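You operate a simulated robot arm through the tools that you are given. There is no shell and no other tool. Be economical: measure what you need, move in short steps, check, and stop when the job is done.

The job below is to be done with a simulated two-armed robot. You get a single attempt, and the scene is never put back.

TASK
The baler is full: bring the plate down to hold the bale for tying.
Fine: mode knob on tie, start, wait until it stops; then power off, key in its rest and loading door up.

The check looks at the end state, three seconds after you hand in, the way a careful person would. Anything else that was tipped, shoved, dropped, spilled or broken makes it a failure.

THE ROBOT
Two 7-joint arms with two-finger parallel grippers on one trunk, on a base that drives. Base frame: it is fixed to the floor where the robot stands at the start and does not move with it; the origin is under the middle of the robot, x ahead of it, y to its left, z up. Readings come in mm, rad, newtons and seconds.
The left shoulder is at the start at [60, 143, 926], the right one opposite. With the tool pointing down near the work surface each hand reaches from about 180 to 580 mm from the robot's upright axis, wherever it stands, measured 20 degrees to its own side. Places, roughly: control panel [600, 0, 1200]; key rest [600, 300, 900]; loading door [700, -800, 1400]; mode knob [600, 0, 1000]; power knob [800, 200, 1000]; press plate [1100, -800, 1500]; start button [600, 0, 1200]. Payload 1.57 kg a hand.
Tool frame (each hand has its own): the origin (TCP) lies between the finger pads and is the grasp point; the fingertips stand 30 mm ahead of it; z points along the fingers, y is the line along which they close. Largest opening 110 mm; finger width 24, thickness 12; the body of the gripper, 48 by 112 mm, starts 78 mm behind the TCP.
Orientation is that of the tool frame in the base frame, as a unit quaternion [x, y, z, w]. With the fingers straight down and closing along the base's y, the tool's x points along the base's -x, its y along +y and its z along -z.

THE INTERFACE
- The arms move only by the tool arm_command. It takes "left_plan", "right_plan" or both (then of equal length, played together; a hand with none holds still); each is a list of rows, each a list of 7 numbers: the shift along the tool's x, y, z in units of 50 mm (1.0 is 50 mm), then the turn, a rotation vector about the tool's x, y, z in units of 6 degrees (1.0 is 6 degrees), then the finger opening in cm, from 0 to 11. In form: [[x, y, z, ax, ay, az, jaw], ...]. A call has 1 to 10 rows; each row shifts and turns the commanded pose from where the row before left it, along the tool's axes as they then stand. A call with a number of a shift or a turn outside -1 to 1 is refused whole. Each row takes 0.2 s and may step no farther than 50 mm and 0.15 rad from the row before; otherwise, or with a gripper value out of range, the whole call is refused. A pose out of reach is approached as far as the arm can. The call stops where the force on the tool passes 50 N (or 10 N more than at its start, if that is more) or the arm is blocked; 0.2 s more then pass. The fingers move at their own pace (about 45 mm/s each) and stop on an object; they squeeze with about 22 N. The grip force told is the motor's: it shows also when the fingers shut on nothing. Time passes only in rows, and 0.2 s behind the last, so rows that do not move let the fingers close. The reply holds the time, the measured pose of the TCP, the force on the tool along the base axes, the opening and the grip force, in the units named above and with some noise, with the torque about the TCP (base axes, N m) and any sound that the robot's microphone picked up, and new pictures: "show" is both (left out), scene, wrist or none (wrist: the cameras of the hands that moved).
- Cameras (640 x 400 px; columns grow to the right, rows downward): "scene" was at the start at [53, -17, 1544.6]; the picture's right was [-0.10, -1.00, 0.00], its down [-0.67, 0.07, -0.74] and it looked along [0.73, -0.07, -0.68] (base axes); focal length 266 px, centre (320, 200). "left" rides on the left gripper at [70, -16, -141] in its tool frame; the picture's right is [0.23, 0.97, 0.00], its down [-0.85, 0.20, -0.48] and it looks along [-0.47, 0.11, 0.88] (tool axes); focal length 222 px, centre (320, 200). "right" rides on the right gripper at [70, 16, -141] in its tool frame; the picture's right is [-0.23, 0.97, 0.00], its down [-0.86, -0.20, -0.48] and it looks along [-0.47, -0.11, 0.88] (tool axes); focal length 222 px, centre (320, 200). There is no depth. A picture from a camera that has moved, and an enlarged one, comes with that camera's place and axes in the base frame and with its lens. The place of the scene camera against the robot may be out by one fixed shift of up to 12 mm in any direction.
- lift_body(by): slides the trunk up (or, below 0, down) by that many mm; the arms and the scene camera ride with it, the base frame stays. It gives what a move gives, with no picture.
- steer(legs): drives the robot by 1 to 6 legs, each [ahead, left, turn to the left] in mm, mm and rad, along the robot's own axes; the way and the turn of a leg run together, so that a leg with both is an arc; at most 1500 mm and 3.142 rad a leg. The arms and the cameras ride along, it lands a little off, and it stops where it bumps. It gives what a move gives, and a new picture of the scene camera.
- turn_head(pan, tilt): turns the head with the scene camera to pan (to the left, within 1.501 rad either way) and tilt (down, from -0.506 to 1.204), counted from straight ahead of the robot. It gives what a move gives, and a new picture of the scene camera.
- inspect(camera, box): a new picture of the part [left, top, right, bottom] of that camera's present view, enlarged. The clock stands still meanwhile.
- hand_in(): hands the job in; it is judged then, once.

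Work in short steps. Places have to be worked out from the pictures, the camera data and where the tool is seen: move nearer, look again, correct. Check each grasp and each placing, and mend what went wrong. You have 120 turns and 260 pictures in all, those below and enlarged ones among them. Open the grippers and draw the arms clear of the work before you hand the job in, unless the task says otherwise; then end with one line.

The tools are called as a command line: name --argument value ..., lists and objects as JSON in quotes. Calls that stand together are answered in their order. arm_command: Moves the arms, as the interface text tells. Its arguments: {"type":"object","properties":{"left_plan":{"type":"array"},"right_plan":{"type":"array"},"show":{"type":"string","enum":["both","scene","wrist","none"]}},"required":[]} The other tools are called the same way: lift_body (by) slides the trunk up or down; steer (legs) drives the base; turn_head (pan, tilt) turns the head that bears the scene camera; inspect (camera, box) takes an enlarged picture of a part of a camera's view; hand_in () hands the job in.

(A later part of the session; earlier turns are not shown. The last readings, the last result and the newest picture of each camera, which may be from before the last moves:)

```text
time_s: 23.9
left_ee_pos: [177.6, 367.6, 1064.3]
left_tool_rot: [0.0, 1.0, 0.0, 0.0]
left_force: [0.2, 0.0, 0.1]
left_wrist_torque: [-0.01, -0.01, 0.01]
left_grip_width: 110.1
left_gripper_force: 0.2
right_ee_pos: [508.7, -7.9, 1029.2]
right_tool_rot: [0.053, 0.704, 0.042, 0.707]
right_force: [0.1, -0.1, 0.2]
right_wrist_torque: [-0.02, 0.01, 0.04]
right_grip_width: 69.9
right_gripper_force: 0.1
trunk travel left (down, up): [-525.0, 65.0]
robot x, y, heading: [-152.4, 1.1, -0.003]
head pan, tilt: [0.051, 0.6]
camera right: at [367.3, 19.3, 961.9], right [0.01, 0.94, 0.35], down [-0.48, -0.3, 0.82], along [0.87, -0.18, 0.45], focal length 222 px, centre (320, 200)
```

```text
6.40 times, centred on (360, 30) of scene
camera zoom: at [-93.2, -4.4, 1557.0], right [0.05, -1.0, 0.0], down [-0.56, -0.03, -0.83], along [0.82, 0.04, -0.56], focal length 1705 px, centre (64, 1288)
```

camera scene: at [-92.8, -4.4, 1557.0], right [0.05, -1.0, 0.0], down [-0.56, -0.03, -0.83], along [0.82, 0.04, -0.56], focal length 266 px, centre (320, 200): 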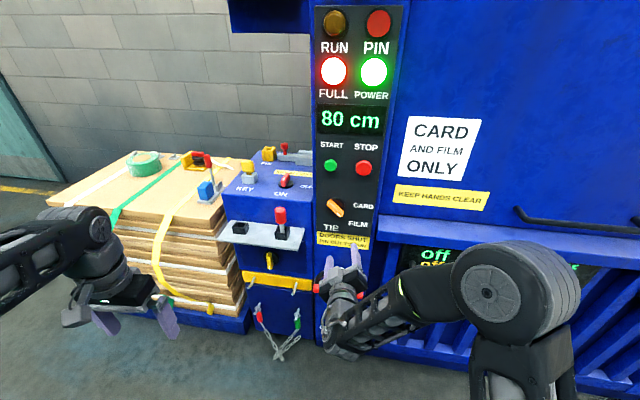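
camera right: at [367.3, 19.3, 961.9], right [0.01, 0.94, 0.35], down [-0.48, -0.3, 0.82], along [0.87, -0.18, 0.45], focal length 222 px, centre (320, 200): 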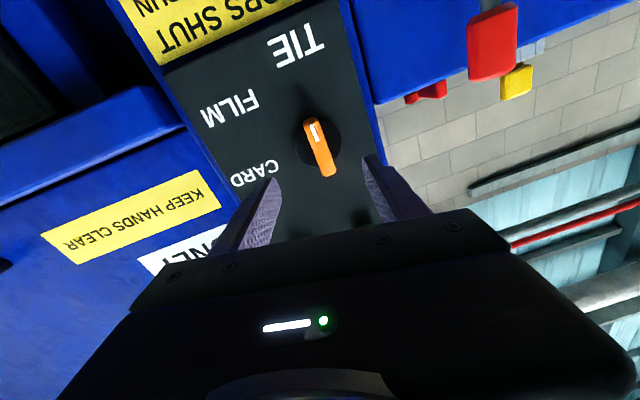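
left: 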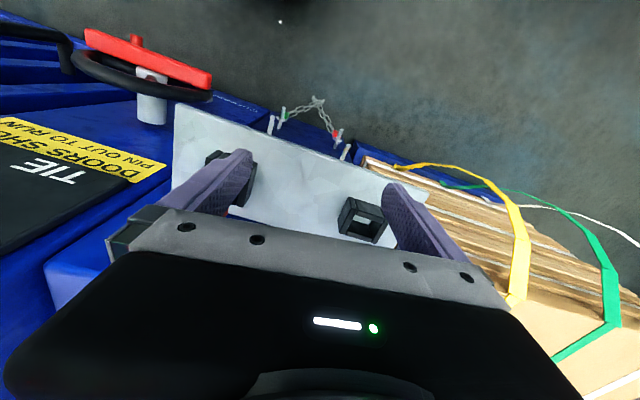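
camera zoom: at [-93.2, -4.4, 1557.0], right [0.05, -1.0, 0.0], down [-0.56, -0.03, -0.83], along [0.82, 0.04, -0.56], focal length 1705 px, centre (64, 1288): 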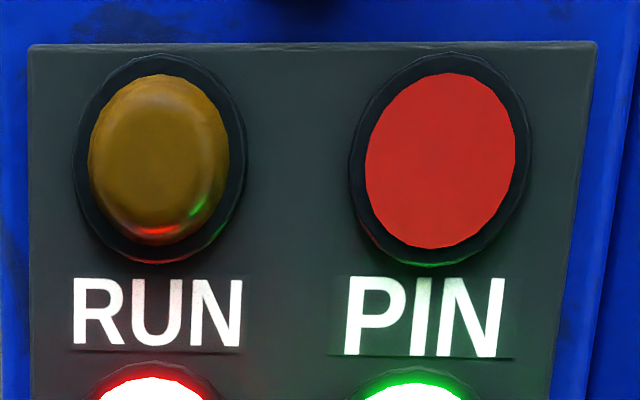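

The PIN lamp looks evenly (emissively) red, so the pin may be counted as in, but a START press will tell harmlessly. I close the right fingers and raise them to the START button, at about [640, 10, 1185].

arm_command --right_plan '[[0, 0, 0, 0, 0, -0.65, 0], [0, 0.36, 0, 0, 0, -0.65, 0], [-0.8, 0, 0, 0, 0, 0, 0], [-0.8, 0, 0, 0, 0, 0, 0], [-0.8, 0, 0, 0, 0, 0, 0], [-0.72, 0, 0, 0, 0, 0, 0], [0, 0, 0.5, 0, 0, 0, 0]]'

```text
time_s: 25.5
left_ee_pos: [178.2, 369.4, 1064.6]
left_tool_rot: [0.0, 1.0, 0.0, 0.0]
left_force: [0.2, 0.5, 0.4]
left_wrist_torque: [-0.02, 0.0, -0.01]
left_grip_width: 110.0
left_gripper_force: 0.1
right_ee_pos: [535.8, 10.0, 1184.8]
right_tool_rot: [0.004, 0.706, -0.007, 0.708]
right_force: [0.2, 0.2, 0.2]
right_wrist_torque: [0.03, 0.0, 0.02]
right_grip_width: 0.1
right_gripper_force: 21.3
trunk travel left (down, up): [-525.0, 65.0]
robot x, y, heading: [-151.2, -3.0, 0.001]
head pan, tilt: [0.051, 0.6]
camera scene: at [-91.6, -4.4, 1556.9], right [0.05, -1.0, 0.0], down [-0.56, -0.03, -0.82], along [0.82, 0.04, -0.57], focal length 266 px, centre (320, 200)
camera right: at [393.7, 28.3, 1113.2], right [0.01, 0.97, 0.22], down [-0.48, -0.19, 0.86], along [0.88, -0.12, 0.47], focal length 222 px, centre (320, 200)
```

scene: 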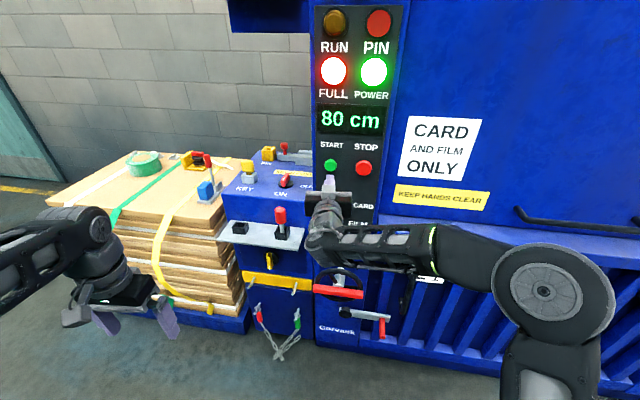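
right: 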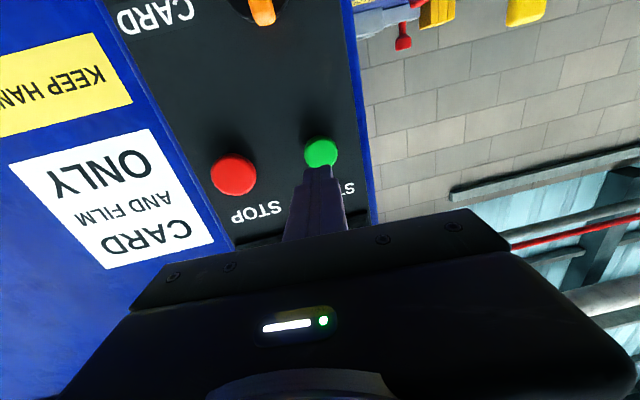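

START lies on the tool axis ~103 mm ahead of the TCP. I advance to just about touch, then press slowly.

arm_command --right_plan '[[0, 0, 0.7, 0, 0, 0, 0], [0, 0, 0.6, 0, 0, 0, 0], [0, 0, 0.2, 0, 0, 0, 0], [0, 0, 0.1, 0, 0, 0, 0], [0, 0, 0.1, 0, 0, 0, 0]]'

```text
time_s: 26.6
left_ee_pos: [174.1, 367.0, 1067.2]
left_tool_rot: [0.001, 1.0, 0.0, 0.002]
left_force: [-0.6, 0.4, 0.1]
left_wrist_torque: [0.01, 0.07, 0.01]
left_grip_width: 110.2
left_gripper_force: 0.1
right_ee_pos: [609.6, 8.7, 1185.4]
right_tool_rot: [0.003, 0.707, -0.004, 0.707]
right_force: [-45.1, -10.4, 0.1]
right_wrist_torque: [0.05, -0.04, -0.5]
right_grip_width: 0.1
right_gripper_force: 21.6
trunk travel left (down, up): [-525.0, 65.0]
robot x, y, heading: [-153.7, -0.5, -0.002]
head pan, tilt: [0.051, 0.6]
stopped in row 5 (right hand): the force on the tool passed its limit at 54 N (the readings are from after the stop); the commanded pose is now the measured one
camera scene: at [-100.3, -6.0, 1557.4], right [0.05, -1.0, 0.0], down [-0.56, -0.03, -0.83], along [0.83, 0.04, -0.56], focal length 266 px, centre (320, 200)
camera right: at [467.4, 27.5, 1114.7], right [0.01, 0.97, 0.23], down [-0.48, -0.19, 0.86], along [0.88, -0.12, 0.47], focal length 222 px, centre (320, 200)
```

scene: 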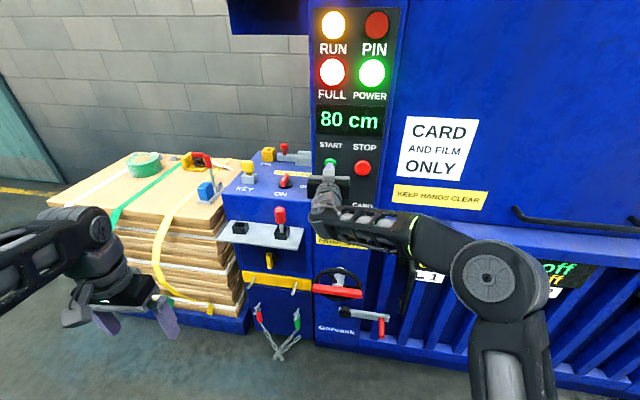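
right: 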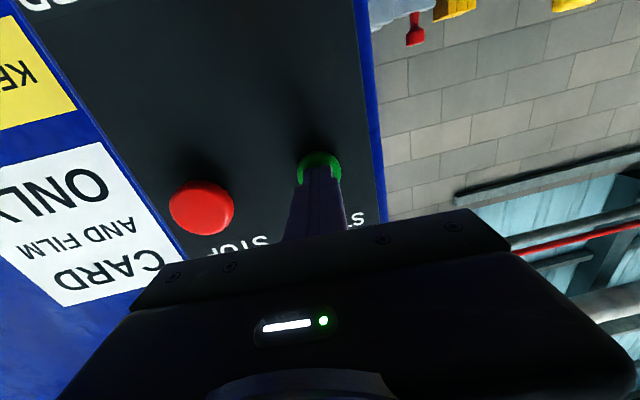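

RUN is lit: the baler runs. I draw back from the button and watch.

arm_command --right_plan '[[0, 0, -1, 0, 0, 0, 0], [0, 0, -1, 0, 0, 0, 0], [0, 0, 0, 0, 0, 0, 0], [0, 0, 0, 0, 0, 0, 0], [0, 0, 0, 0, 0, 0, 0]]' --show "scene"

```text
time_s: 27.9
left_ee_pos: [177.8, 368.4, 1064.7]
left_tool_rot: [0.001, 1.0, -0.001, 0.0]
left_force: [0.0, -0.1, 0.9]
left_wrist_torque: [-0.01, 0.01, 0.0]
left_grip_width: 110.2
left_gripper_force: 0.1
right_ee_pos: [515.9, 9.6, 1183.3]
right_tool_rot: [0.003, 0.708, -0.005, 0.706]
right_force: [-0.6, -0.8, 0.0]
right_wrist_torque: [0.02, 0.02, -0.01]
right_grip_width: 0.0
right_gripper_force: 21.5
trunk travel left (down, up): [-525.0, 65.0]
robot x, y, heading: [-153.2, 0.1, -0.002]
head pan, tilt: [0.051, 0.6]
camera scene: at [-93.6, -4.6, 1557.0], right [0.05, -1.0, 0.0], down [-0.56, -0.03, -0.82], along [0.82, 0.04, -0.57], focal length 266 px, centre (320, 200)
```

scene: 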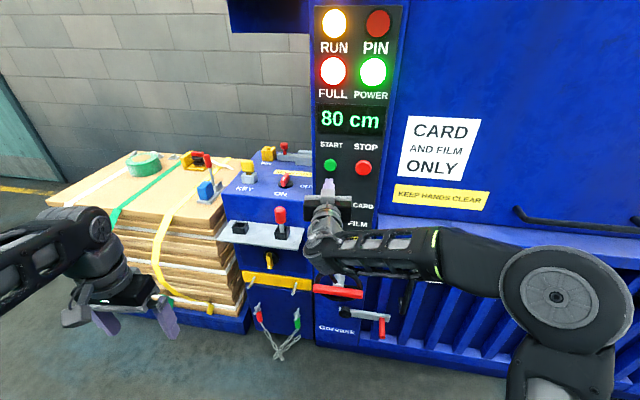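

RUN stays lit on its own. While waiting I move the right hand off to the right and down.

arm_command --right_plan '[[0, -1, 0, 0, 0, 0, 0], [0, -1, 0, 0, 0, 0, 0], [0, -1, 0, 0, 0, 0, 5], [0, -1, 0, 0, 0, 0, 5], [1, 0, 0, 0, 0, 0, 5], [1, 0, 0, 0, 0, 0, 5], [0, 0, 0, 0, 0, 0, 5], [0, 0, 0, 0, 0, 0, 5], [0, 0, 0, 0, 0, 0, 5], [0, 0, 0, 0, 0, 0, 5]]' --show "scene"

```text
time_s: 30.1
left_ee_pos: [177.5, 368.4, 1064.0]
left_tool_rot: [0.0, 1.0, 0.0, 0.0]
left_force: [0.5, -0.2, 0.1]
left_wrist_torque: [-0.01, 0.01, 0.02]
left_grip_width: 110.2
left_gripper_force: 0.0
right_ee_pos: [513.8, -189.3, 1162.1]
right_tool_rot: [0.003, 0.709, -0.006, 0.706]
right_force: [0.5, -0.3, 0.9]
right_wrist_torque: [0.0, 0.01, -0.01]
right_grip_width: 50.1
right_gripper_force: 0.0
right hand out of reach, approached as far as the arm can: row 5, 6
trunk travel left (down, up): [-525.0, 65.0]
robot x, y, heading: [-153.4, 1.0, 0.001]
head pan, tilt: [0.051, 0.6]
camera scene: at [-93.5, -4.4, 1557.0], right [0.05, -1.0, 0.0], down [-0.56, -0.03, -0.82], along [0.82, 0.04, -0.57], focal length 266 px, centre (320, 200)
```

scene: 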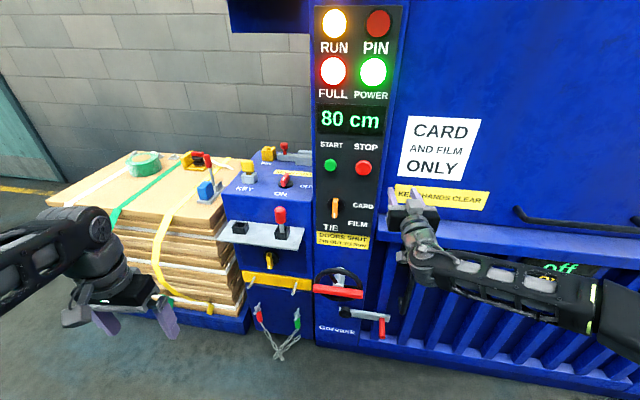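

Still running. While waiting I fold the right arm back to its pointing-down pose near the trunk so that I can drive closer.

arm_command --right_plan '[[0, 0, -0.9, 0, 1, 0, 5], [0, 0, -0.9, 0, 1, 0, 5], [0, 0, -0.9, 0, 1, 0, 5], [0.3, 0, -0.8, 0, 1, 0, 5], [0.5, 0, -0.6, 0, 1, 0, 5], [0.6, 0, -0.4, 0, 1, 0, 5], [0.7, 0, -0.2, 0, 1, 0, 5], [0.8, 0, 0, 0, 1, 0, 5], [0.8, 0, 0, 0, 1, 0, 5], [0.8, 0, 0, 0, 1, 0, 5]]' --show "scene"

```text
time_s: 32.2
left_ee_pos: [178.0, 368.5, 1064.1]
left_tool_rot: [-0.001, 1.0, 0.001, 0.0]
left_force: [-0.3, 0.8, 0.1]
left_wrist_torque: [-0.03, 0.0, 0.02]
left_grip_width: 109.9
left_gripper_force: 0.1
right_ee_pos: [178.5, -175.3, 1067.6]
right_tool_rot: [0.004, 0.967, -0.003, 0.255]
right_force: [-0.5, -0.9, 0.8]
right_wrist_torque: [-0.02, 0.04, -0.01]
right_grip_width: 50.0
right_gripper_force: 0.0
right hand out of reach, approached as far as the arm can: row 8, 9, 10
trunk travel left (down, up): [-525.0, 65.0]
robot x, y, heading: [-154.5, -0.9, 0.005]
head pan, tilt: [0.051, 0.6]
camera scene: at [-93.8, -4.4, 1557.0], right [0.05, -1.0, 0.0], down [-0.56, -0.03, -0.83], along [0.82, 0.04, -0.56], focal length 266 px, centre (320, 200)
```

scene: 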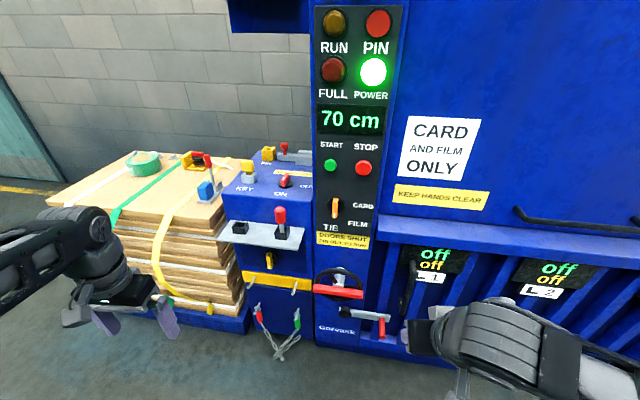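

The cycle ended: RUN off, FULL off, 70 cm. Now I raise the trunk 65 mm and drive 250 mm ahead to reach the power knob with the left hand.

lift_body --by 65

steer --legs '[[250, 0, 0]]'

turn_head --pan 0.3 --tilt 0.85

```text
time_s: 33.3
left_ee_pos: [178.1, 368.7, 1128.9]
left_tool_rot: [-0.001, 1.0, 0.0, 0.001]
left_force: [0.7, -0.4, 0.8]
left_wrist_torque: [0.0, -0.02, 0.0]
left_grip_width: 110.2
left_gripper_force: 0.1
right_ee_pos: [181.3, -175.8, 1134.4]
right_tool_rot: [0.006, 0.967, -0.003, 0.255]
right_force: [0.1, 0.3, -0.1]
right_wrist_torque: [0.0, 0.02, -0.01]
right_grip_width: 50.0
right_gripper_force: 0.0
trunk travel left (down, up): [-590.0, 0.0]
robot x, y, heading: [-153.1, 4.4, -0.003]
head pan, tilt: [0.051, 0.6]
```

```text
time_s: 35.1
left_ee_pos: [426.5, 367.2, 1129.0]
left_tool_rot: [0.0, 1.0, 0.0, 0.0]
left_force: [0.1, 0.4, 1.1]
left_wrist_torque: [-0.02, 0.01, -0.02]
left_grip_width: 109.9
left_gripper_force: 0.1
right_ee_pos: [427.3, -175.4, 1133.0]
right_tool_rot: [0.004, 0.967, -0.004, 0.256]
right_force: [0.7, 0.0, 0.1]
right_wrist_torque: [0.0, 0.07, 0.03]
right_grip_width: 50.1
right_gripper_force: 0.1
trunk travel left (down, up): [-590.0, 0.0]
robot x, y, heading: [97.5, -2.1, 0.002]
head pan, tilt: [0.051, 0.6]
camera scene: at [154.4, -4.6, 1621.9], right [0.05, -1.0, 0.0], down [-0.57, -0.03, -0.82], along [0.82, 0.04, -0.57], focal length 266 px, centre (320, 200)
```

scene: 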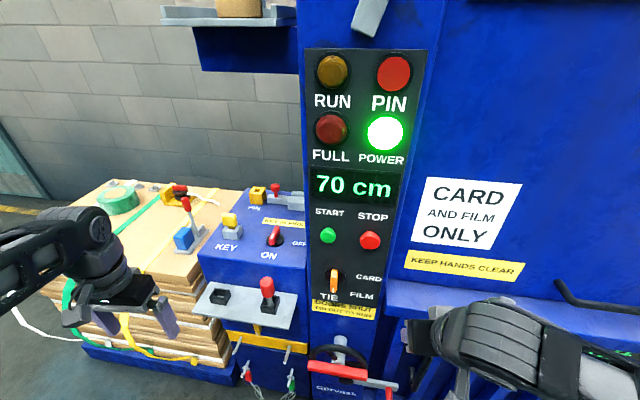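

```text
time_s: 35.9
left_ee_pos: [424.9, 367.9, 1130.3]
left_tool_rot: [-0.001, 1.0, 0.0, -0.001]
left_force: [0.0, 0.0, 0.1]
left_wrist_torque: [0.04, 0.02, 0.01]
left_grip_width: 110.1
left_gripper_force: 0.1
right_ee_pos: [426.1, -176.1, 1134.2]
right_tool_rot: [0.004, 0.967, -0.004, 0.255]
right_force: [-1.1, -0.3, 0.4]
right_wrist_torque: [-0.01, 0.03, -0.01]
right_grip_width: 50.0
right_gripper_force: 0.1
trunk travel left (down, up): [-590.0, 0.0]
robot x, y, heading: [92.1, -3.2, -0.002]
head pan, tilt: [0.3, 0.85]
camera scene: at [139.4, 14.0, 1601.2], right [0.3, -0.96, 0.0], down [-0.72, -0.22, -0.66], along [0.63, 0.2, -0.75], focal length 266 px, centre (320, 200)
```

scene: 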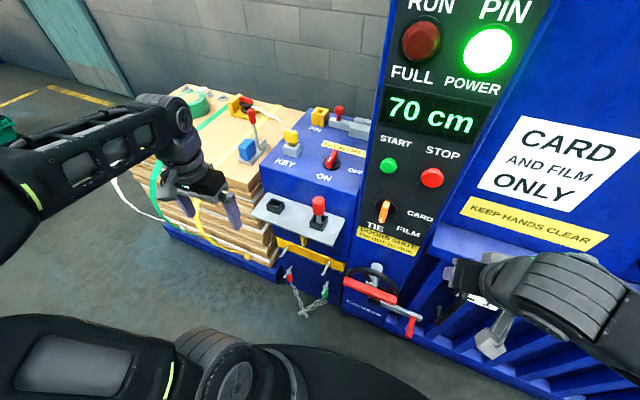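

I shift the base 150 mm left and 60 mm ahead so that the key, knob and rest come into the left hand's range.

steer --legs '[[0, 150, 0], [60, 0, 0]]'

inspect --camera "scene" --box '[230, 90, 400, 250]'

```text
time_s: 37.8
left_ee_pos: [485.9, 519.6, 1128.7]
left_tool_rot: [0.001, 1.0, 0.001, 0.0]
left_force: [-0.5, 0.6, -0.3]
left_wrist_torque: [0.0, 0.04, -0.01]
left_grip_width: 110.0
left_gripper_force: 0.1
right_ee_pos: [487.1, -24.3, 1132.7]
right_tool_rot: [0.005, 0.967, -0.003, 0.255]
right_force: [0.7, 0.2, 0.1]
right_wrist_torque: [-0.03, 0.02, -0.01]
right_grip_width: 50.3
right_gripper_force: 0.0
trunk travel left (down, up): [-590.0, 0.0]
robot x, y, heading: [150.5, 152.2, 0.001]
head pan, tilt: [0.3, 0.85]
camera scene: at [201.4, 164.9, 1601.0], right [0.3, -0.96, 0.0], down [-0.72, -0.22, -0.66], along [0.63, 0.19, -0.75], focal length 266 px, centre (320, 200)
```

scene: 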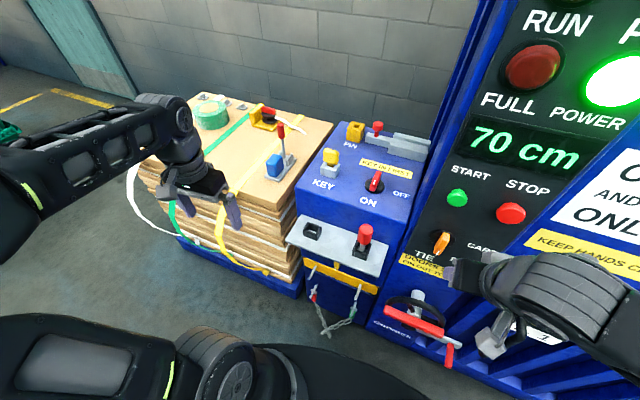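

```text
2.50 times, centred on (315, 170) of scene
camera zoom: at [201.4, 164.9, 1601.0], right [0.3, -0.96, 0.0], down [-0.72, -0.22, -0.66], along [0.63, 0.19, -0.75], focal length 666 px, centre (332, 275)
```

zoom: 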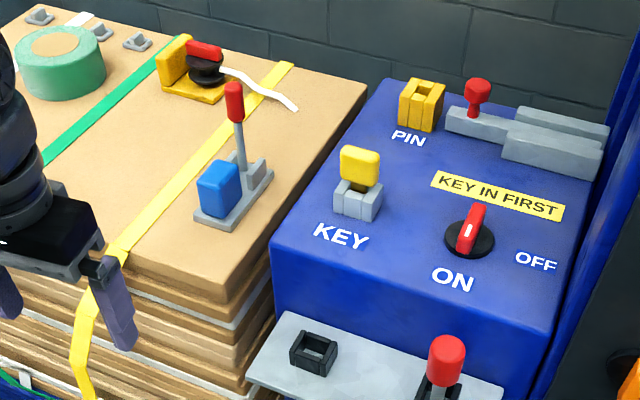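

Two views give: power knob ≈ [716, 177, 1090], key ≈ [730, 306, 1150 top]. I bring the left hand rightward in front of the box, tilting it 30° forward, and look with its camera.

arm_command --left_plan '[[0, -0.9, 0, 0, -1, 0, 11], [0, -0.9, 0, 0, -1, 0, 11], [0, -0.9, 0, 0, -1, 0, 11], [0, -0.9, 0, 0, -1, 0, 11], [0, -0.9, 0, 0, -1, 0, 11], [-0.8, 0, 0, 0, 0, 0, 11]]' --show "both"

```text
time_s: 39.2
left_ee_pos: [520.0, 290.7, 1149.2]
left_tool_rot: [0.001, 0.966, -0.001, 0.258]
left_force: [1.1, 0.0, -0.5]
left_wrist_torque: [-0.01, 0.06, 0.0]
left_grip_width: 110.0
left_gripper_force: 0.0
right_ee_pos: [488.1, -25.2, 1131.9]
right_tool_rot: [0.004, 0.967, -0.003, 0.255]
right_force: [-0.4, 0.4, -0.8]
right_wrist_torque: [-0.02, 0.0, -0.04]
right_grip_width: 50.3
right_gripper_force: 0.1
trunk travel left (down, up): [-590.0, 0.0]
robot x, y, heading: [158.6, 151.7, 0.002]
head pan, tilt: [0.3, 0.85]
camera scene: at [201.0, 165.2, 1601.0], right [0.3, -0.96, 0.0], down [-0.72, -0.22, -0.66], along [0.63, 0.19, -0.75], focal length 266 px, centre (320, 200)
camera left: at [388.5, 276.4, 1236.5], right [-0.2, 0.97, -0.11], down [0.5, 0.2, 0.84], along [0.84, 0.11, -0.53], focal length 222 px, centre (320, 200)
```

scene: 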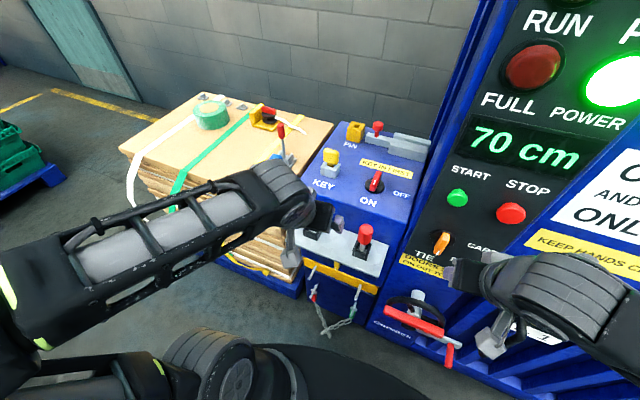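
left: 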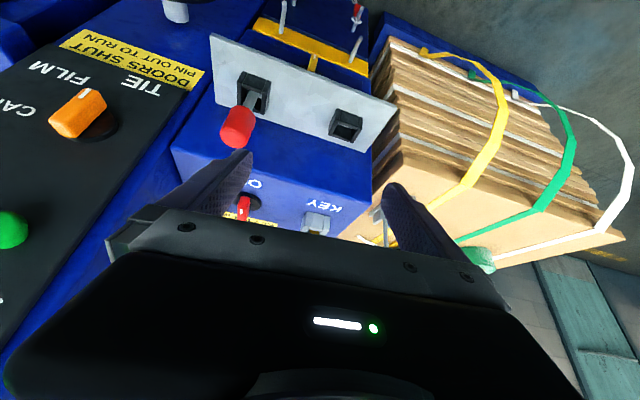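

I enlarge the wrist view between the fingers to pin down knob and key.

inspect --camera "left" --box '[200, 150, 400, 250]'

inspect --camera "scene" --box '[280, 110, 430, 270]'

```text
3.20 times, centred on (300, 200) of left
camera zoom: at [388.5, 276.4, 1236.5], right [-0.2, 0.97, -0.11], down [0.5, 0.2, 0.84], along [0.84, 0.11, -0.53], focal length 711 px, centre (384, 200)
```

zoom: 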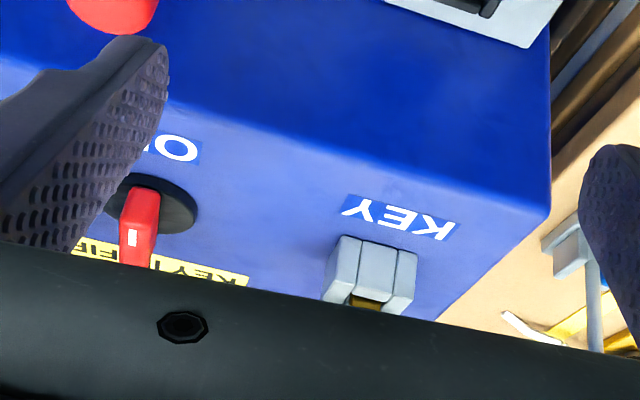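

```text
2.50 times, centred on (355, 190) of scene
camera zoom: at [201.0, 165.2, 1601.0], right [0.3, -0.96, 0.0], down [-0.72, -0.22, -0.66], along [0.63, 0.19, -0.75], focal length 666 px, centre (232, 225)
```

zoom: 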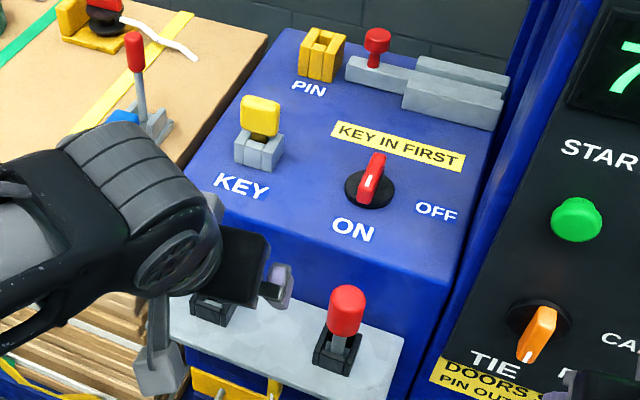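

Combining wrist and scene views more exactly: knob disc ≈ [820, 180, 1000], key ≈ [820, 328, 1040], rest socket ≈ [681, 343, 864]. I need to be closer for a straight-down grasp; first I fold the right arm back/down/right.

arm_command --right_plan '[[0, -0.9, 0, 0, 0, 0, 5], [0, -0.9, 0, 0, 0, 0, 5], [0.68, -0.5, 0.18, 0, 1, 0, 5], [0.68, -0.5, 0.1, 0, 1, 0, 5], [0.68, 0, 0, 0, 1, 0, 5], [0.5, 0, 0, 0, 1, 0, 5], [0.4, 0, 0.2, 0, 1, 0, 5]]' --show "scene"

turn_head --pan -0.1 --tilt 1.2

```text
time_s: 40.8
left_ee_pos: [518.1, 291.9, 1149.1]
left_tool_rot: [0.0, 0.966, 0.0, 0.259]
left_force: [0.9, 0.3, 0.0]
left_wrist_torque: [0.01, 0.0, -0.03]
left_grip_width: 110.0
left_gripper_force: 0.1
right_ee_pos: [408.9, -139.1, 1033.7]
right_tool_rot: [0.006, 1.0, -0.002, -0.004]
right_force: [-0.3, -0.2, 0.1]
right_wrist_torque: [-0.02, 0.01, -0.01]
right_grip_width: 50.1
right_gripper_force: 0.0
right hand out of reach, approached as far as the arm can: row 1, 4, 5, 6, 7
trunk travel left (down, up): [-590.0, 0.0]
robot x, y, heading: [150.8, 153.3, -0.004]
head pan, tilt: [0.3, 0.85]
camera scene: at [199.3, 165.0, 1601.1], right [0.3, -0.96, 0.0], down [-0.72, -0.22, -0.66], along [0.63, 0.19, -0.75], focal length 266 px, centre (320, 200)
```

scene: 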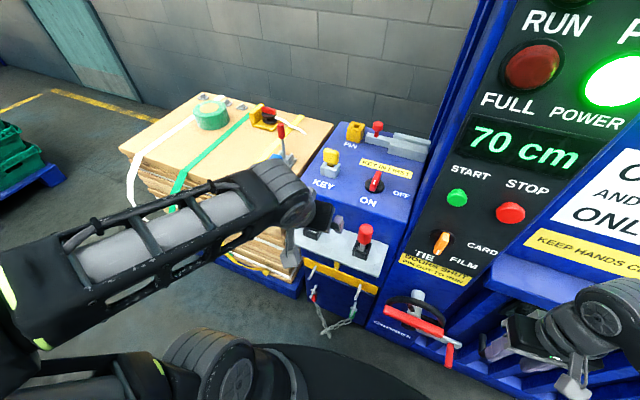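

```text
time_s: 41.7
left_ee_pos: [518.8, 292.8, 1150.5]
left_tool_rot: [0.0, 0.966, 0.0, 0.259]
left_force: [0.3, 0.0, -0.5]
left_wrist_torque: [-0.03, 0.05, 0.0]
left_grip_width: 109.9
left_gripper_force: 0.2
right_ee_pos: [409.6, -139.3, 1032.6]
right_tool_rot: [0.005, 1.0, -0.002, -0.002]
right_force: [-0.1, -0.3, 0.7]
right_wrist_torque: [0.01, -0.01, 0.02]
right_grip_width: 50.0
right_gripper_force: 0.0
trunk travel left (down, up): [-590.0, 0.0]
robot x, y, heading: [152.9, 153.4, -0.0]
head pan, tilt: [-0.099, 1.201]
camera scene: at [180.0, 136.2, 1577.4], right [-0.1, -1.0, 0.0], down [-0.93, 0.09, -0.36], along [0.36, -0.04, -0.93], focal length 266 px, centre (320, 200)
```

scene: 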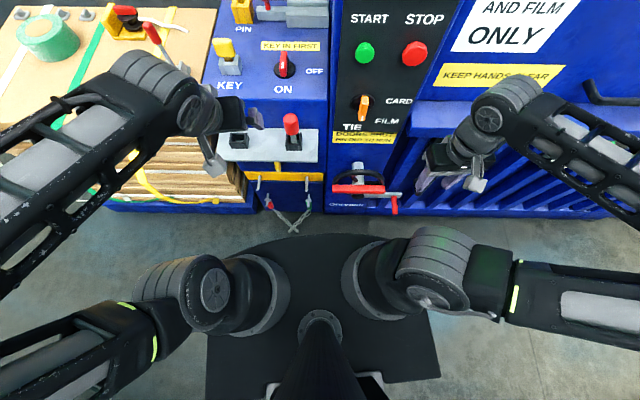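

The crank keeps some 150 mm clear of my torso. I drive 85 mm ahead.

steer --legs '[[85, 0, 0]]'

inspect --camera "scene" --box '[190, 0, 350, 180]'

```text
time_s: 42.8
left_ee_pos: [606.0, 290.7, 1149.6]
left_tool_rot: [0.001, 0.966, 0.0, 0.259]
left_force: [0.2, -0.2, 0.4]
left_wrist_torque: [-0.01, 0.04, -0.02]
left_grip_width: 109.9
left_gripper_force: 0.0
right_ee_pos: [495.8, -140.6, 1033.0]
right_tool_rot: [0.007, 1.0, -0.002, -0.004]
right_force: [0.2, -0.2, 0.0]
right_wrist_torque: [0.02, 0.03, -0.01]
right_grip_width: 50.2
right_gripper_force: 0.2
trunk travel left (down, up): [-590.0, 0.0]
robot x, y, heading: [242.8, 152.9, 0.0]
head pan, tilt: [-0.099, 1.201]
camera scene: at [267.4, 135.9, 1577.3], right [-0.1, -0.99, 0.0], down [-0.93, 0.1, -0.36], along [0.36, -0.04, -0.93], focal length 266 px, centre (320, 200)
```

scene: 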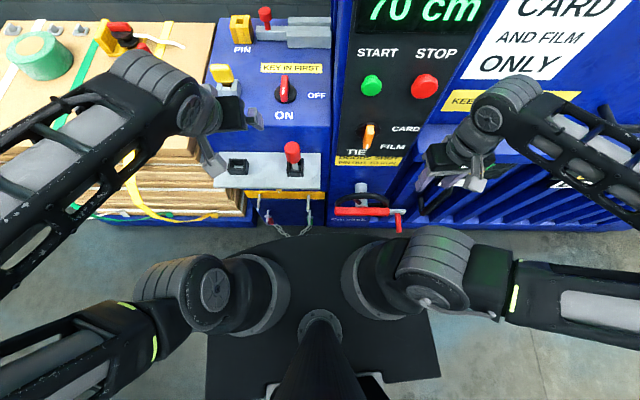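

```text
2.22 times, centred on (270, 90) of scene
camera zoom: at [267.4, 135.9, 1577.3], right [-0.1, -0.99, 0.0], down [-0.93, 0.1, -0.36], along [0.36, -0.04, -0.93], focal length 592 px, centre (431, 444)
```

zoom: 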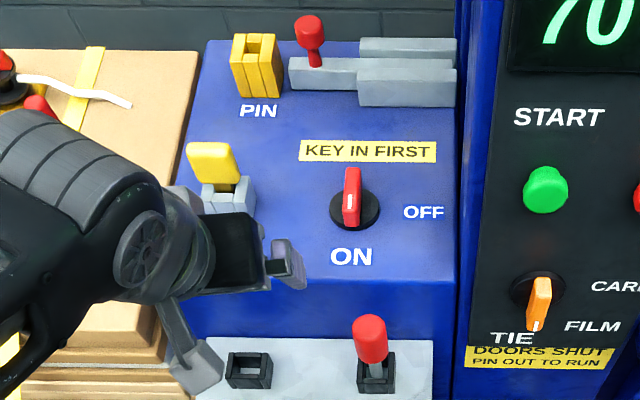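

Knob disc ≈ [816, 186, 1000], bar along x. I move the left hand right 105 mm and forward, narrowing the fingers.

arm_command --left_plan '[[0, -0.7, 0, 0, 0, 0, 7], [0, -0.7, 0, 0, 0, 0, 7], [0, -0.7, 0, 0, 0, 0, 7], [-0.8, 0, 0.45, 0, 0, 0, 7], [-0.8, 0, 0.45, 0, 0, 0, 7], [-0.6, 0, 0.6, 0, 1, 0, 7]]'

```text
time_s: 44.2
left_ee_pos: [738.6, 188.3, 1136.8]
left_tool_rot: [0.001, 0.978, 0.001, 0.207]
left_force: [-0.3, -0.4, -0.4]
left_wrist_torque: [0.0, 0.06, 0.01]
left_grip_width: 69.9
left_gripper_force: 0.0
right_ee_pos: [495.1, -139.0, 1033.3]
right_tool_rot: [0.006, 1.0, -0.002, -0.005]
right_force: [0.9, 0.3, 0.4]
right_wrist_torque: [0.04, 0.03, -0.05]
right_grip_width: 49.9
right_gripper_force: 0.2
trunk travel left (down, up): [-590.0, 0.0]
robot x, y, heading: [241.0, 152.4, -0.0]
head pan, tilt: [-0.099, 1.201]
camera scene: at [268.0, 135.9, 1577.3], right [-0.1, -0.99, 0.0], down [-0.93, 0.09, -0.36], along [0.36, -0.04, -0.93], focal length 266 px, centre (320, 200)
camera left: at [617.9, 172.3, 1238.4], right [-0.21, 0.97, -0.09], down [0.59, 0.2, 0.78], along [0.78, 0.11, -0.61], focal length 222 px, centre (320, 200)
```

scene: 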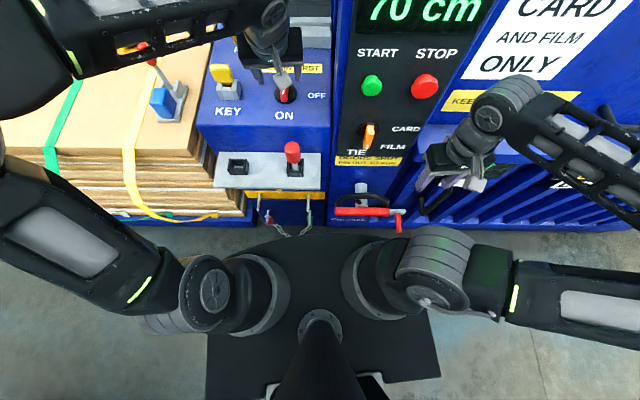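
left: 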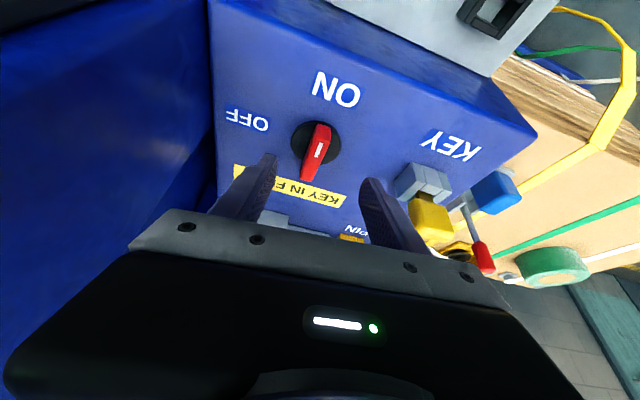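

The wrist view confirms the knob at [815, 185]. I go vertical and down to 1050 above it.

arm_command --left_plan '[[-0.17, 0, 0.55, 0, 1, 0, 7], [-0.23, 0, 0.53, 0, 1, 0, 7], [-0.28, -0.05, 0.51, 0, 1, 0, 7], [-0.33, 0, 0.48, 0, 1, 0, 7]]'

inspect --camera "scene" --box '[210, 20, 340, 130]'

```text
time_s: 45.2
left_ee_pos: [812.0, 182.9, 1050.9]
left_tool_rot: [0.002, 1.0, 0.0, 0.0]
left_force: [-0.5, 1.2, 0.3]
left_wrist_torque: [-0.01, 0.01, -0.03]
left_grip_width: 70.0
left_gripper_force: 0.1
right_ee_pos: [493.8, -139.8, 1033.9]
right_tool_rot: [0.007, 1.0, -0.002, -0.004]
right_force: [-0.3, 0.3, 0.0]
right_wrist_torque: [0.0, 0.03, 0.01]
right_grip_width: 49.9
right_gripper_force: 0.0
trunk travel left (down, up): [-590.0, 0.0]
robot x, y, heading: [241.1, 151.1, -0.002]
head pan, tilt: [-0.099, 1.201]
camera scene: at [266.3, 135.7, 1577.4], right [-0.1, -0.99, 0.0], down [-0.93, 0.09, -0.36], along [0.36, -0.04, -0.93], focal length 266 px, centre (320, 200)
camera left: at [742.8, 167.4, 1191.9], right [-0.22, 0.97, 0.0], down [0.86, 0.2, 0.48], along [0.47, 0.11, -0.88], focal length 222 px, centre (320, 200)
```

scene: 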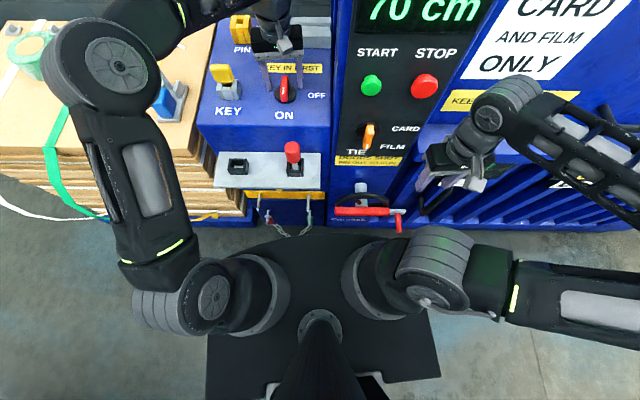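
left: 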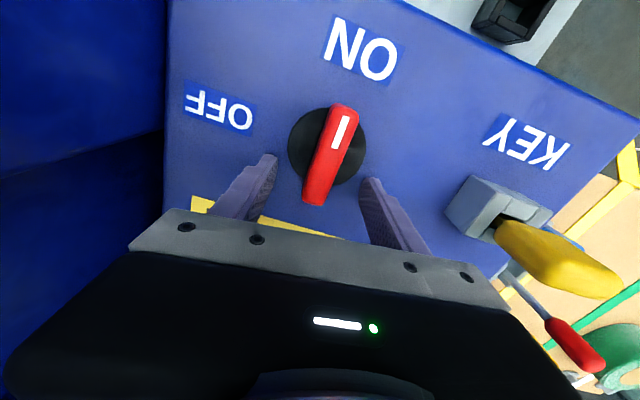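

```text
3.64 times, centred on (275, 75) of scene
camera zoom: at [266.3, 135.7, 1577.4], right [-0.1, -0.99, 0.0], down [-0.93, 0.09, -0.36], along [0.36, -0.04, -0.93], focal length 968 px, centre (484, 654)
```

zoom: 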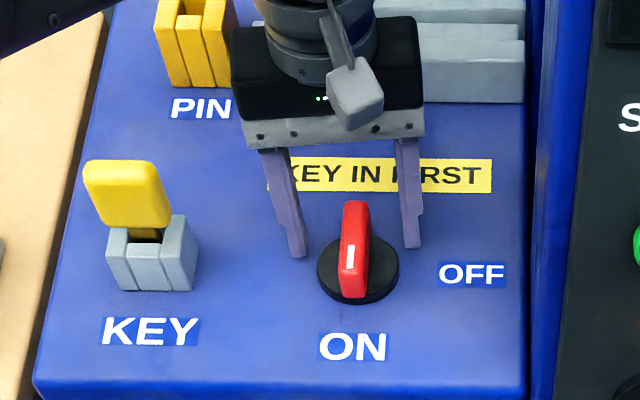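

Refined: the knob disc is about [790, 185, ~1020], so I'm 22 mm too far ahead. I shift back and look.

arm_command --left_plan '[[0.45, 0.05, 0, 0, 0, 0, 7]]' --show "wrist"

inspect --camera "scene" --box '[210, 20, 340, 130]'

```text
time_s: 45.6
left_ee_pos: [789.8, 185.4, 1051.4]
left_tool_rot: [0.002, 1.0, 0.0, 0.0]
left_force: [0.2, -0.3, 0.1]
left_wrist_torque: [-0.04, -0.04, 0.01]
left_grip_width: 70.2
left_gripper_force: 0.1
right_ee_pos: [492.1, -140.6, 1032.3]
right_tool_rot: [0.006, 1.0, -0.002, -0.004]
right_force: [-0.9, -0.6, -0.5]
right_wrist_torque: [0.03, -0.03, -0.01]
right_grip_width: 50.1
right_gripper_force: 0.1
trunk travel left (down, up): [-590.0, 0.0]
robot x, y, heading: [241.0, 148.6, -0.001]
head pan, tilt: [-0.099, 1.201]
camera left: at [719.0, 169.6, 1192.8], right [-0.22, 0.97, 0.0], down [0.86, 0.2, 0.48], along [0.47, 0.11, -0.88], focal length 222 px, centre (320, 200)
```

left: 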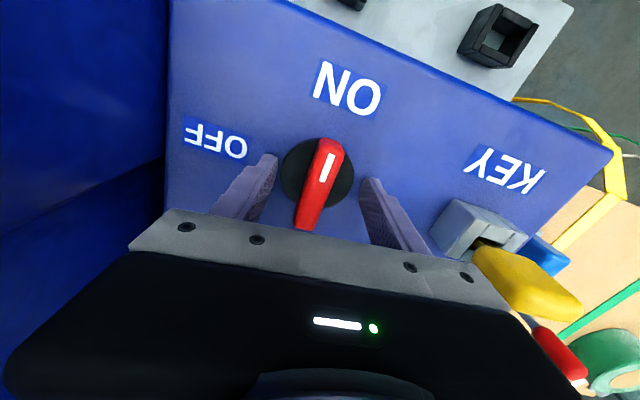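

```text
3.64 times, centred on (275, 75) of scene
camera zoom: at [264.7, 136.0, 1577.4], right [-0.1, -0.99, 0.0], down [-0.93, 0.1, -0.36], along [0.36, -0.04, -0.93], focal length 968 px, centre (484, 654)
```

zoom: 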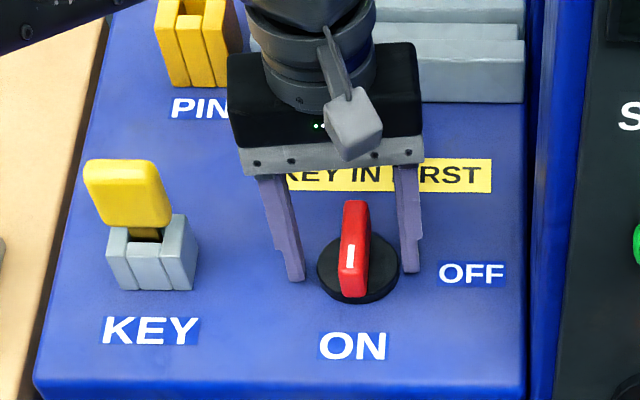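

Bar centre comes out at [794, 185], disc top ≈ 1000. I lower 14 mm, shift +4 mm, and close.

arm_command --left_plan '[[-0.08, 0, 0.14, 0, 0, 0, 7], [0, 0, 0.14, 0, 0, 0, 7], [0, 0, 0, 0, 0, 0, 0], [0, 0, 0, 0, 0, 0, 0], [0, 0, 0, 0, 0, 0, 0], [0, 0, 0, 0, 0, 0, 0]]' --show "wrist"

```text
time_s: 46.1
left_ee_pos: [790.7, 184.3, 1050.0]
left_tool_rot: [0.001, 1.0, -0.002, 0.004]
left_force: [-18.6, 2.1, 25.1]
left_wrist_torque: [1.04, 0.84, 0.74]
left_grip_width: 72.0
left_gripper_force: 1.0
right_ee_pos: [491.3, -140.0, 1034.3]
right_tool_rot: [0.006, 1.0, -0.002, -0.001]
right_force: [0.8, -0.4, -0.3]
right_wrist_torque: [-0.03, -0.01, 0.01]
right_grip_width: 50.2
right_gripper_force: 0.0
trunk travel left (down, up): [-590.0, 0.0]
robot x, y, heading: [237.6, 150.5, -0.004]
head pan, tilt: [-0.099, 1.201]
stopped in row 2 (left hand): the force on the tool passed its limit at 58 N (the readings are from after the stop); the commanded pose is now the measured one
camera left: at [719.1, 169.1, 1191.1], right [-0.23, 0.97, -0.01], down [0.85, 0.2, 0.48], along [0.47, 0.11, -0.87], focal length 222 px, centre (320, 200)
```

left: 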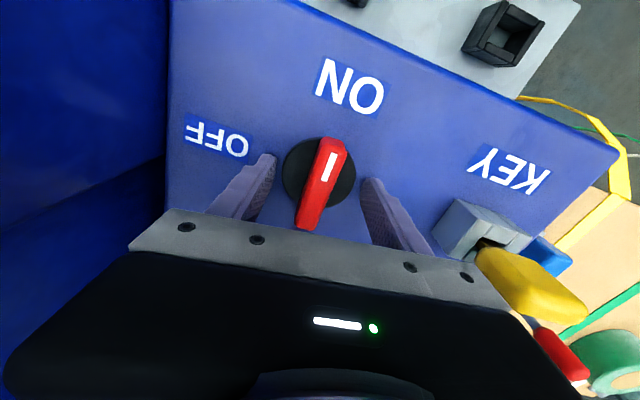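

Contact at tip height ≈ 1020, so that is the disc/box surface and the knob centre is at x ≈ 786. I raise 6 mm, shift −5 mm and close.

arm_command --left_plan '[[0, 0, -0.12, 0, 0, 0, 7], [0.09, 0, 0, 0, 0, 0, 7], [0, 0, 0, 0, 0, 0, 0], [0, 0, 0, 0, 0, 0, 0], [0, 0, 0, 0, 0, 0, 0], [0, 0, 0, 0, 0, 0, 0]]' --show "wrist"

```text
time_s: 47.5
left_ee_pos: [790.1, 182.2, 1052.8]
left_tool_rot: [0.001, 1.0, -0.002, 0.005]
left_force: [0.1, -13.0, -4.1]
left_wrist_torque: [-0.58, -0.41, 0.12]
left_grip_width: 58.9
left_gripper_force: 44.7
right_ee_pos: [493.4, -142.4, 1033.4]
right_tool_rot: [0.005, 1.0, 0.0, -0.002]
right_force: [0.1, -0.1, -0.1]
right_wrist_torque: [0.01, 0.0, -0.01]
right_grip_width: 50.1
right_gripper_force: 0.1
trunk travel left (down, up): [-590.0, 0.0]
robot x, y, heading: [239.6, 151.6, -0.007]
head pan, tilt: [-0.099, 1.201]
camera left: at [718.6, 167.6, 1193.3], right [-0.22, 0.97, -0.01], down [0.85, 0.2, 0.48], along [0.47, 0.1, -0.87], focal length 222 px, centre (320, 200)
```

left: 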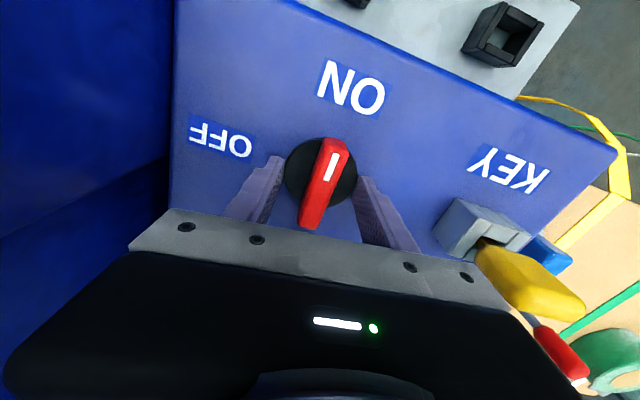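

It closed on the disc again (59 mm). I open, go up 9 mm, and close on the bar.

arm_command --left_plan '[[0, 0, 0, 0, 0, 0, 7], [0, 0, 0, 0, 0, 0, 7], [0.06, 0.05, -0.2, 0, 0, 0, 7], [0, 0, 0, 0, 0, 0, 0], [0, 0, 0, 0, 0, 0, 0], [0, 0, 0, 0, 0, 0, 0], [0, 0, 0, 0, 0, 0, 0]]' --show "wrist"

```text
time_s: 49.1
left_ee_pos: [786.8, 183.3, 1062.9]
left_tool_rot: [0.002, 1.0, -0.002, 0.004]
left_force: [3.7, -18.4, -2.8]
left_wrist_torque: [0.13, -0.38, -0.04]
left_grip_width: 18.0
left_gripper_force: 21.6
right_ee_pos: [494.2, -141.5, 1031.6]
right_tool_rot: [0.006, 1.0, 0.0, -0.003]
right_force: [0.2, 0.7, 0.1]
right_wrist_torque: [0.0, 0.02, -0.03]
right_grip_width: 50.3
right_gripper_force: 0.0
trunk travel left (down, up): [-590.0, 0.0]
robot x, y, heading: [239.8, 150.1, -0.006]
head pan, tilt: [-0.099, 1.201]
camera left: at [715.5, 168.0, 1203.8], right [-0.22, 0.98, -0.01], down [0.85, 0.2, 0.49], along [0.47, 0.1, -0.87], focal length 222 px, centre (320, 200)
```

left: 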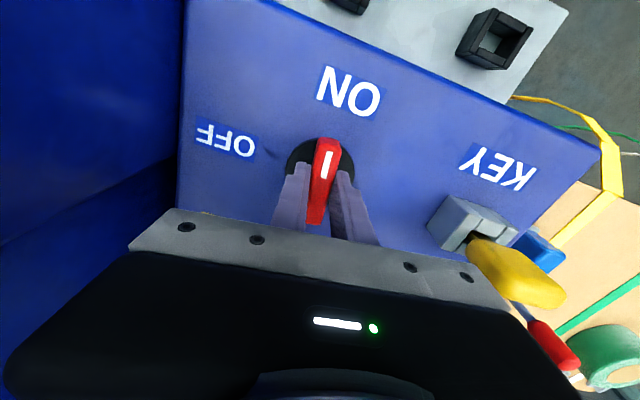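

The bar is gripped (18 mm). I relieve the side force (−3 mm y) and turn +30° about the vertical (tool −z).

arm_command --left_plan '[[0, -0.06, 0, 0, 0, -1, 0], [0, 0, 0, 0, 0, -1, 0], [0, 0, 0, 0, 0, -1, 0], [0, 0, 0, 0, 0, -1, 0], [0, 0, 0, 0, 0, -1, 0]]' --show "wrist"

```text
time_s: 50.4
left_ee_pos: [786.1, 182.4, 1064.1]
left_tool_rot: [-0.259, 0.966, -0.002, 0.004]
left_force: [3.7, -15.2, 8.8]
left_wrist_torque: [0.75, -0.18, 0.0]
left_grip_width: 18.2
left_gripper_force: 32.4
right_ee_pos: [493.6, -141.2, 1033.3]
right_tool_rot: [0.006, 1.0, 0.0, -0.004]
right_force: [0.0, 0.0, 0.2]
right_wrist_torque: [-0.01, -0.02, 0.01]
right_grip_width: 50.1
right_gripper_force: 0.1
trunk travel left (down, up): [-590.0, 0.0]
robot x, y, heading: [241.1, 152.5, 0.001]
head pan, tilt: [-0.099, 1.201]
camera left: at [733.2, 134.1, 1204.0], right [-0.68, 0.73, -0.01], down [0.64, 0.6, 0.48], along [0.36, 0.33, -0.88], focal length 222 px, centre (320, 200)
```

left: 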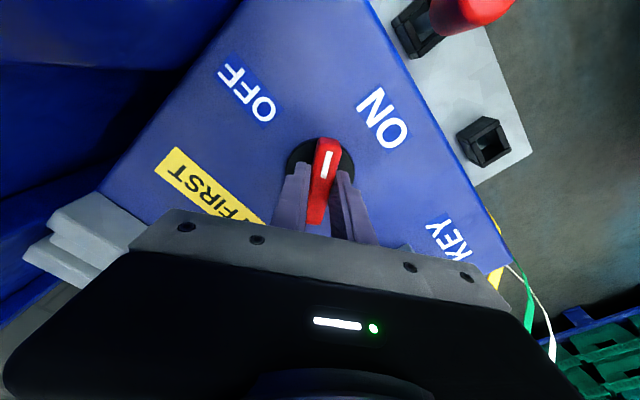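

It turned 30° with no undue torque. I go on 30° more.

arm_command --left_plan '[[0, 0, 0, 0, 0, -1, 0], [0, 0, 0, 0, 0, -1, 0], [0, 0, 0, 0, 0, -1, 0], [0, 0, 0, 0, 0, -1, 0], [0, 0, 0, 0, 0, -1, 0]]'

```text
time_s: 51.5
left_ee_pos: [786.9, 181.8, 1062.8]
left_tool_rot: [-0.5, 0.866, -0.003, 0.003]
left_force: [7.2, -16.1, 17.2]
left_wrist_torque: [0.71, 0.22, -0.01]
left_grip_width: 18.0
left_gripper_force: 32.7
right_ee_pos: [494.1, -143.1, 1033.5]
right_tool_rot: [0.006, 1.0, 0.0, -0.004]
right_force: [-0.4, -0.1, -0.3]
right_wrist_torque: [0.01, 0.01, 0.02]
right_grip_width: 50.3
right_gripper_force: 0.1
trunk travel left (down, up): [-590.0, 0.0]
robot x, y, heading: [240.5, 152.2, -0.001]
head pan, tilt: [-0.099, 1.201]
camera scene: at [264.9, 133.1, 1577.5], right [-0.1, -0.99, 0.0], down [-0.93, 0.1, -0.36], along [0.36, -0.04, -0.93], focal length 266 px, centre (320, 200)
camera left: at [764.7, 114.4, 1204.2], right [-0.96, 0.29, -0.01], down [0.25, 0.84, 0.48], along [0.15, 0.46, -0.88], focal length 222 px, centre (320, 200)
```

scene: 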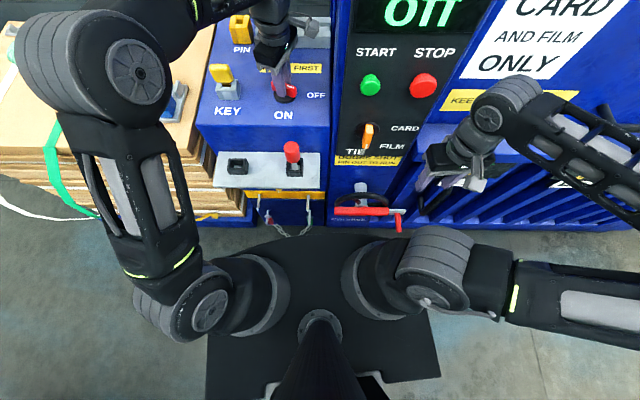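
left: 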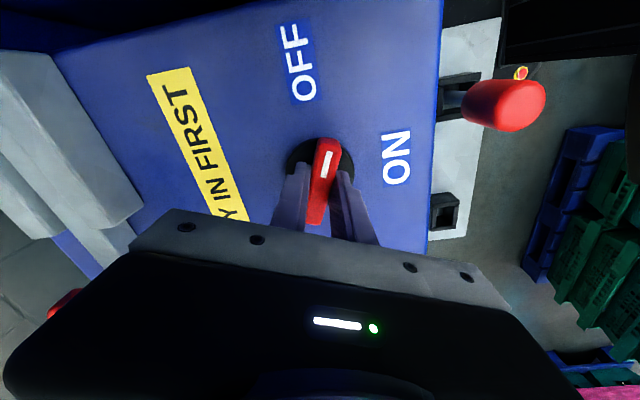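

Display already says "off". I turn on the last 30°, watching torque.

arm_command --left_plan '[[0, 0, 0, 0, 0, -1, 0], [0, 0, 0, 0, 0, -1, 0], [0, 0, 0, 0, 0, -1, 0], [0, 0, 0, 0, 0, -1, 0], [0, 0, 0, 0, 0, -1, 0]]'

```text
time_s: 52.8
left_ee_pos: [787.6, 184.0, 1062.0]
left_tool_rot: [0.707, -0.707, 0.004, -0.003]
left_force: [10.3, -13.2, 18.9]
left_wrist_torque: [0.36, 0.66, -1.06]
left_grip_width: 20.5
left_gripper_force: 33.9
right_ee_pos: [493.2, -141.1, 1034.1]
right_tool_rot: [0.006, 1.0, -0.001, -0.004]
right_force: [0.6, -0.3, -0.1]
right_wrist_torque: [-0.04, 0.0, 0.0]
right_grip_width: 50.0
right_gripper_force: 0.1
trunk travel left (down, up): [-590.0, 0.0]
robot x, y, heading: [238.4, 153.4, -0.003]
head pan, tilt: [-0.099, 1.201]
camera scene: at [265.5, 133.7, 1577.4], right [-0.1, -0.99, 0.0], down [-0.93, 0.1, -0.36], along [0.36, -0.04, -0.93], focal length 266 px, centre (320, 200)
camera left: at [802.2, 114.1, 1203.4], right [-0.97, -0.23, -0.01], down [-0.2, 0.86, 0.48], along [-0.1, 0.46, -0.88], focal length 222 px, centre (320, 200)
```

scene: 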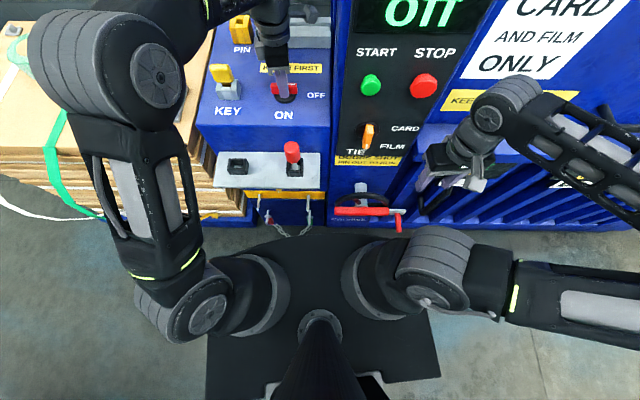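
left: 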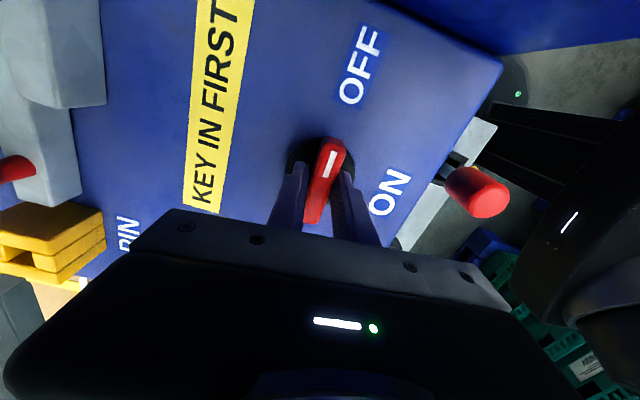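

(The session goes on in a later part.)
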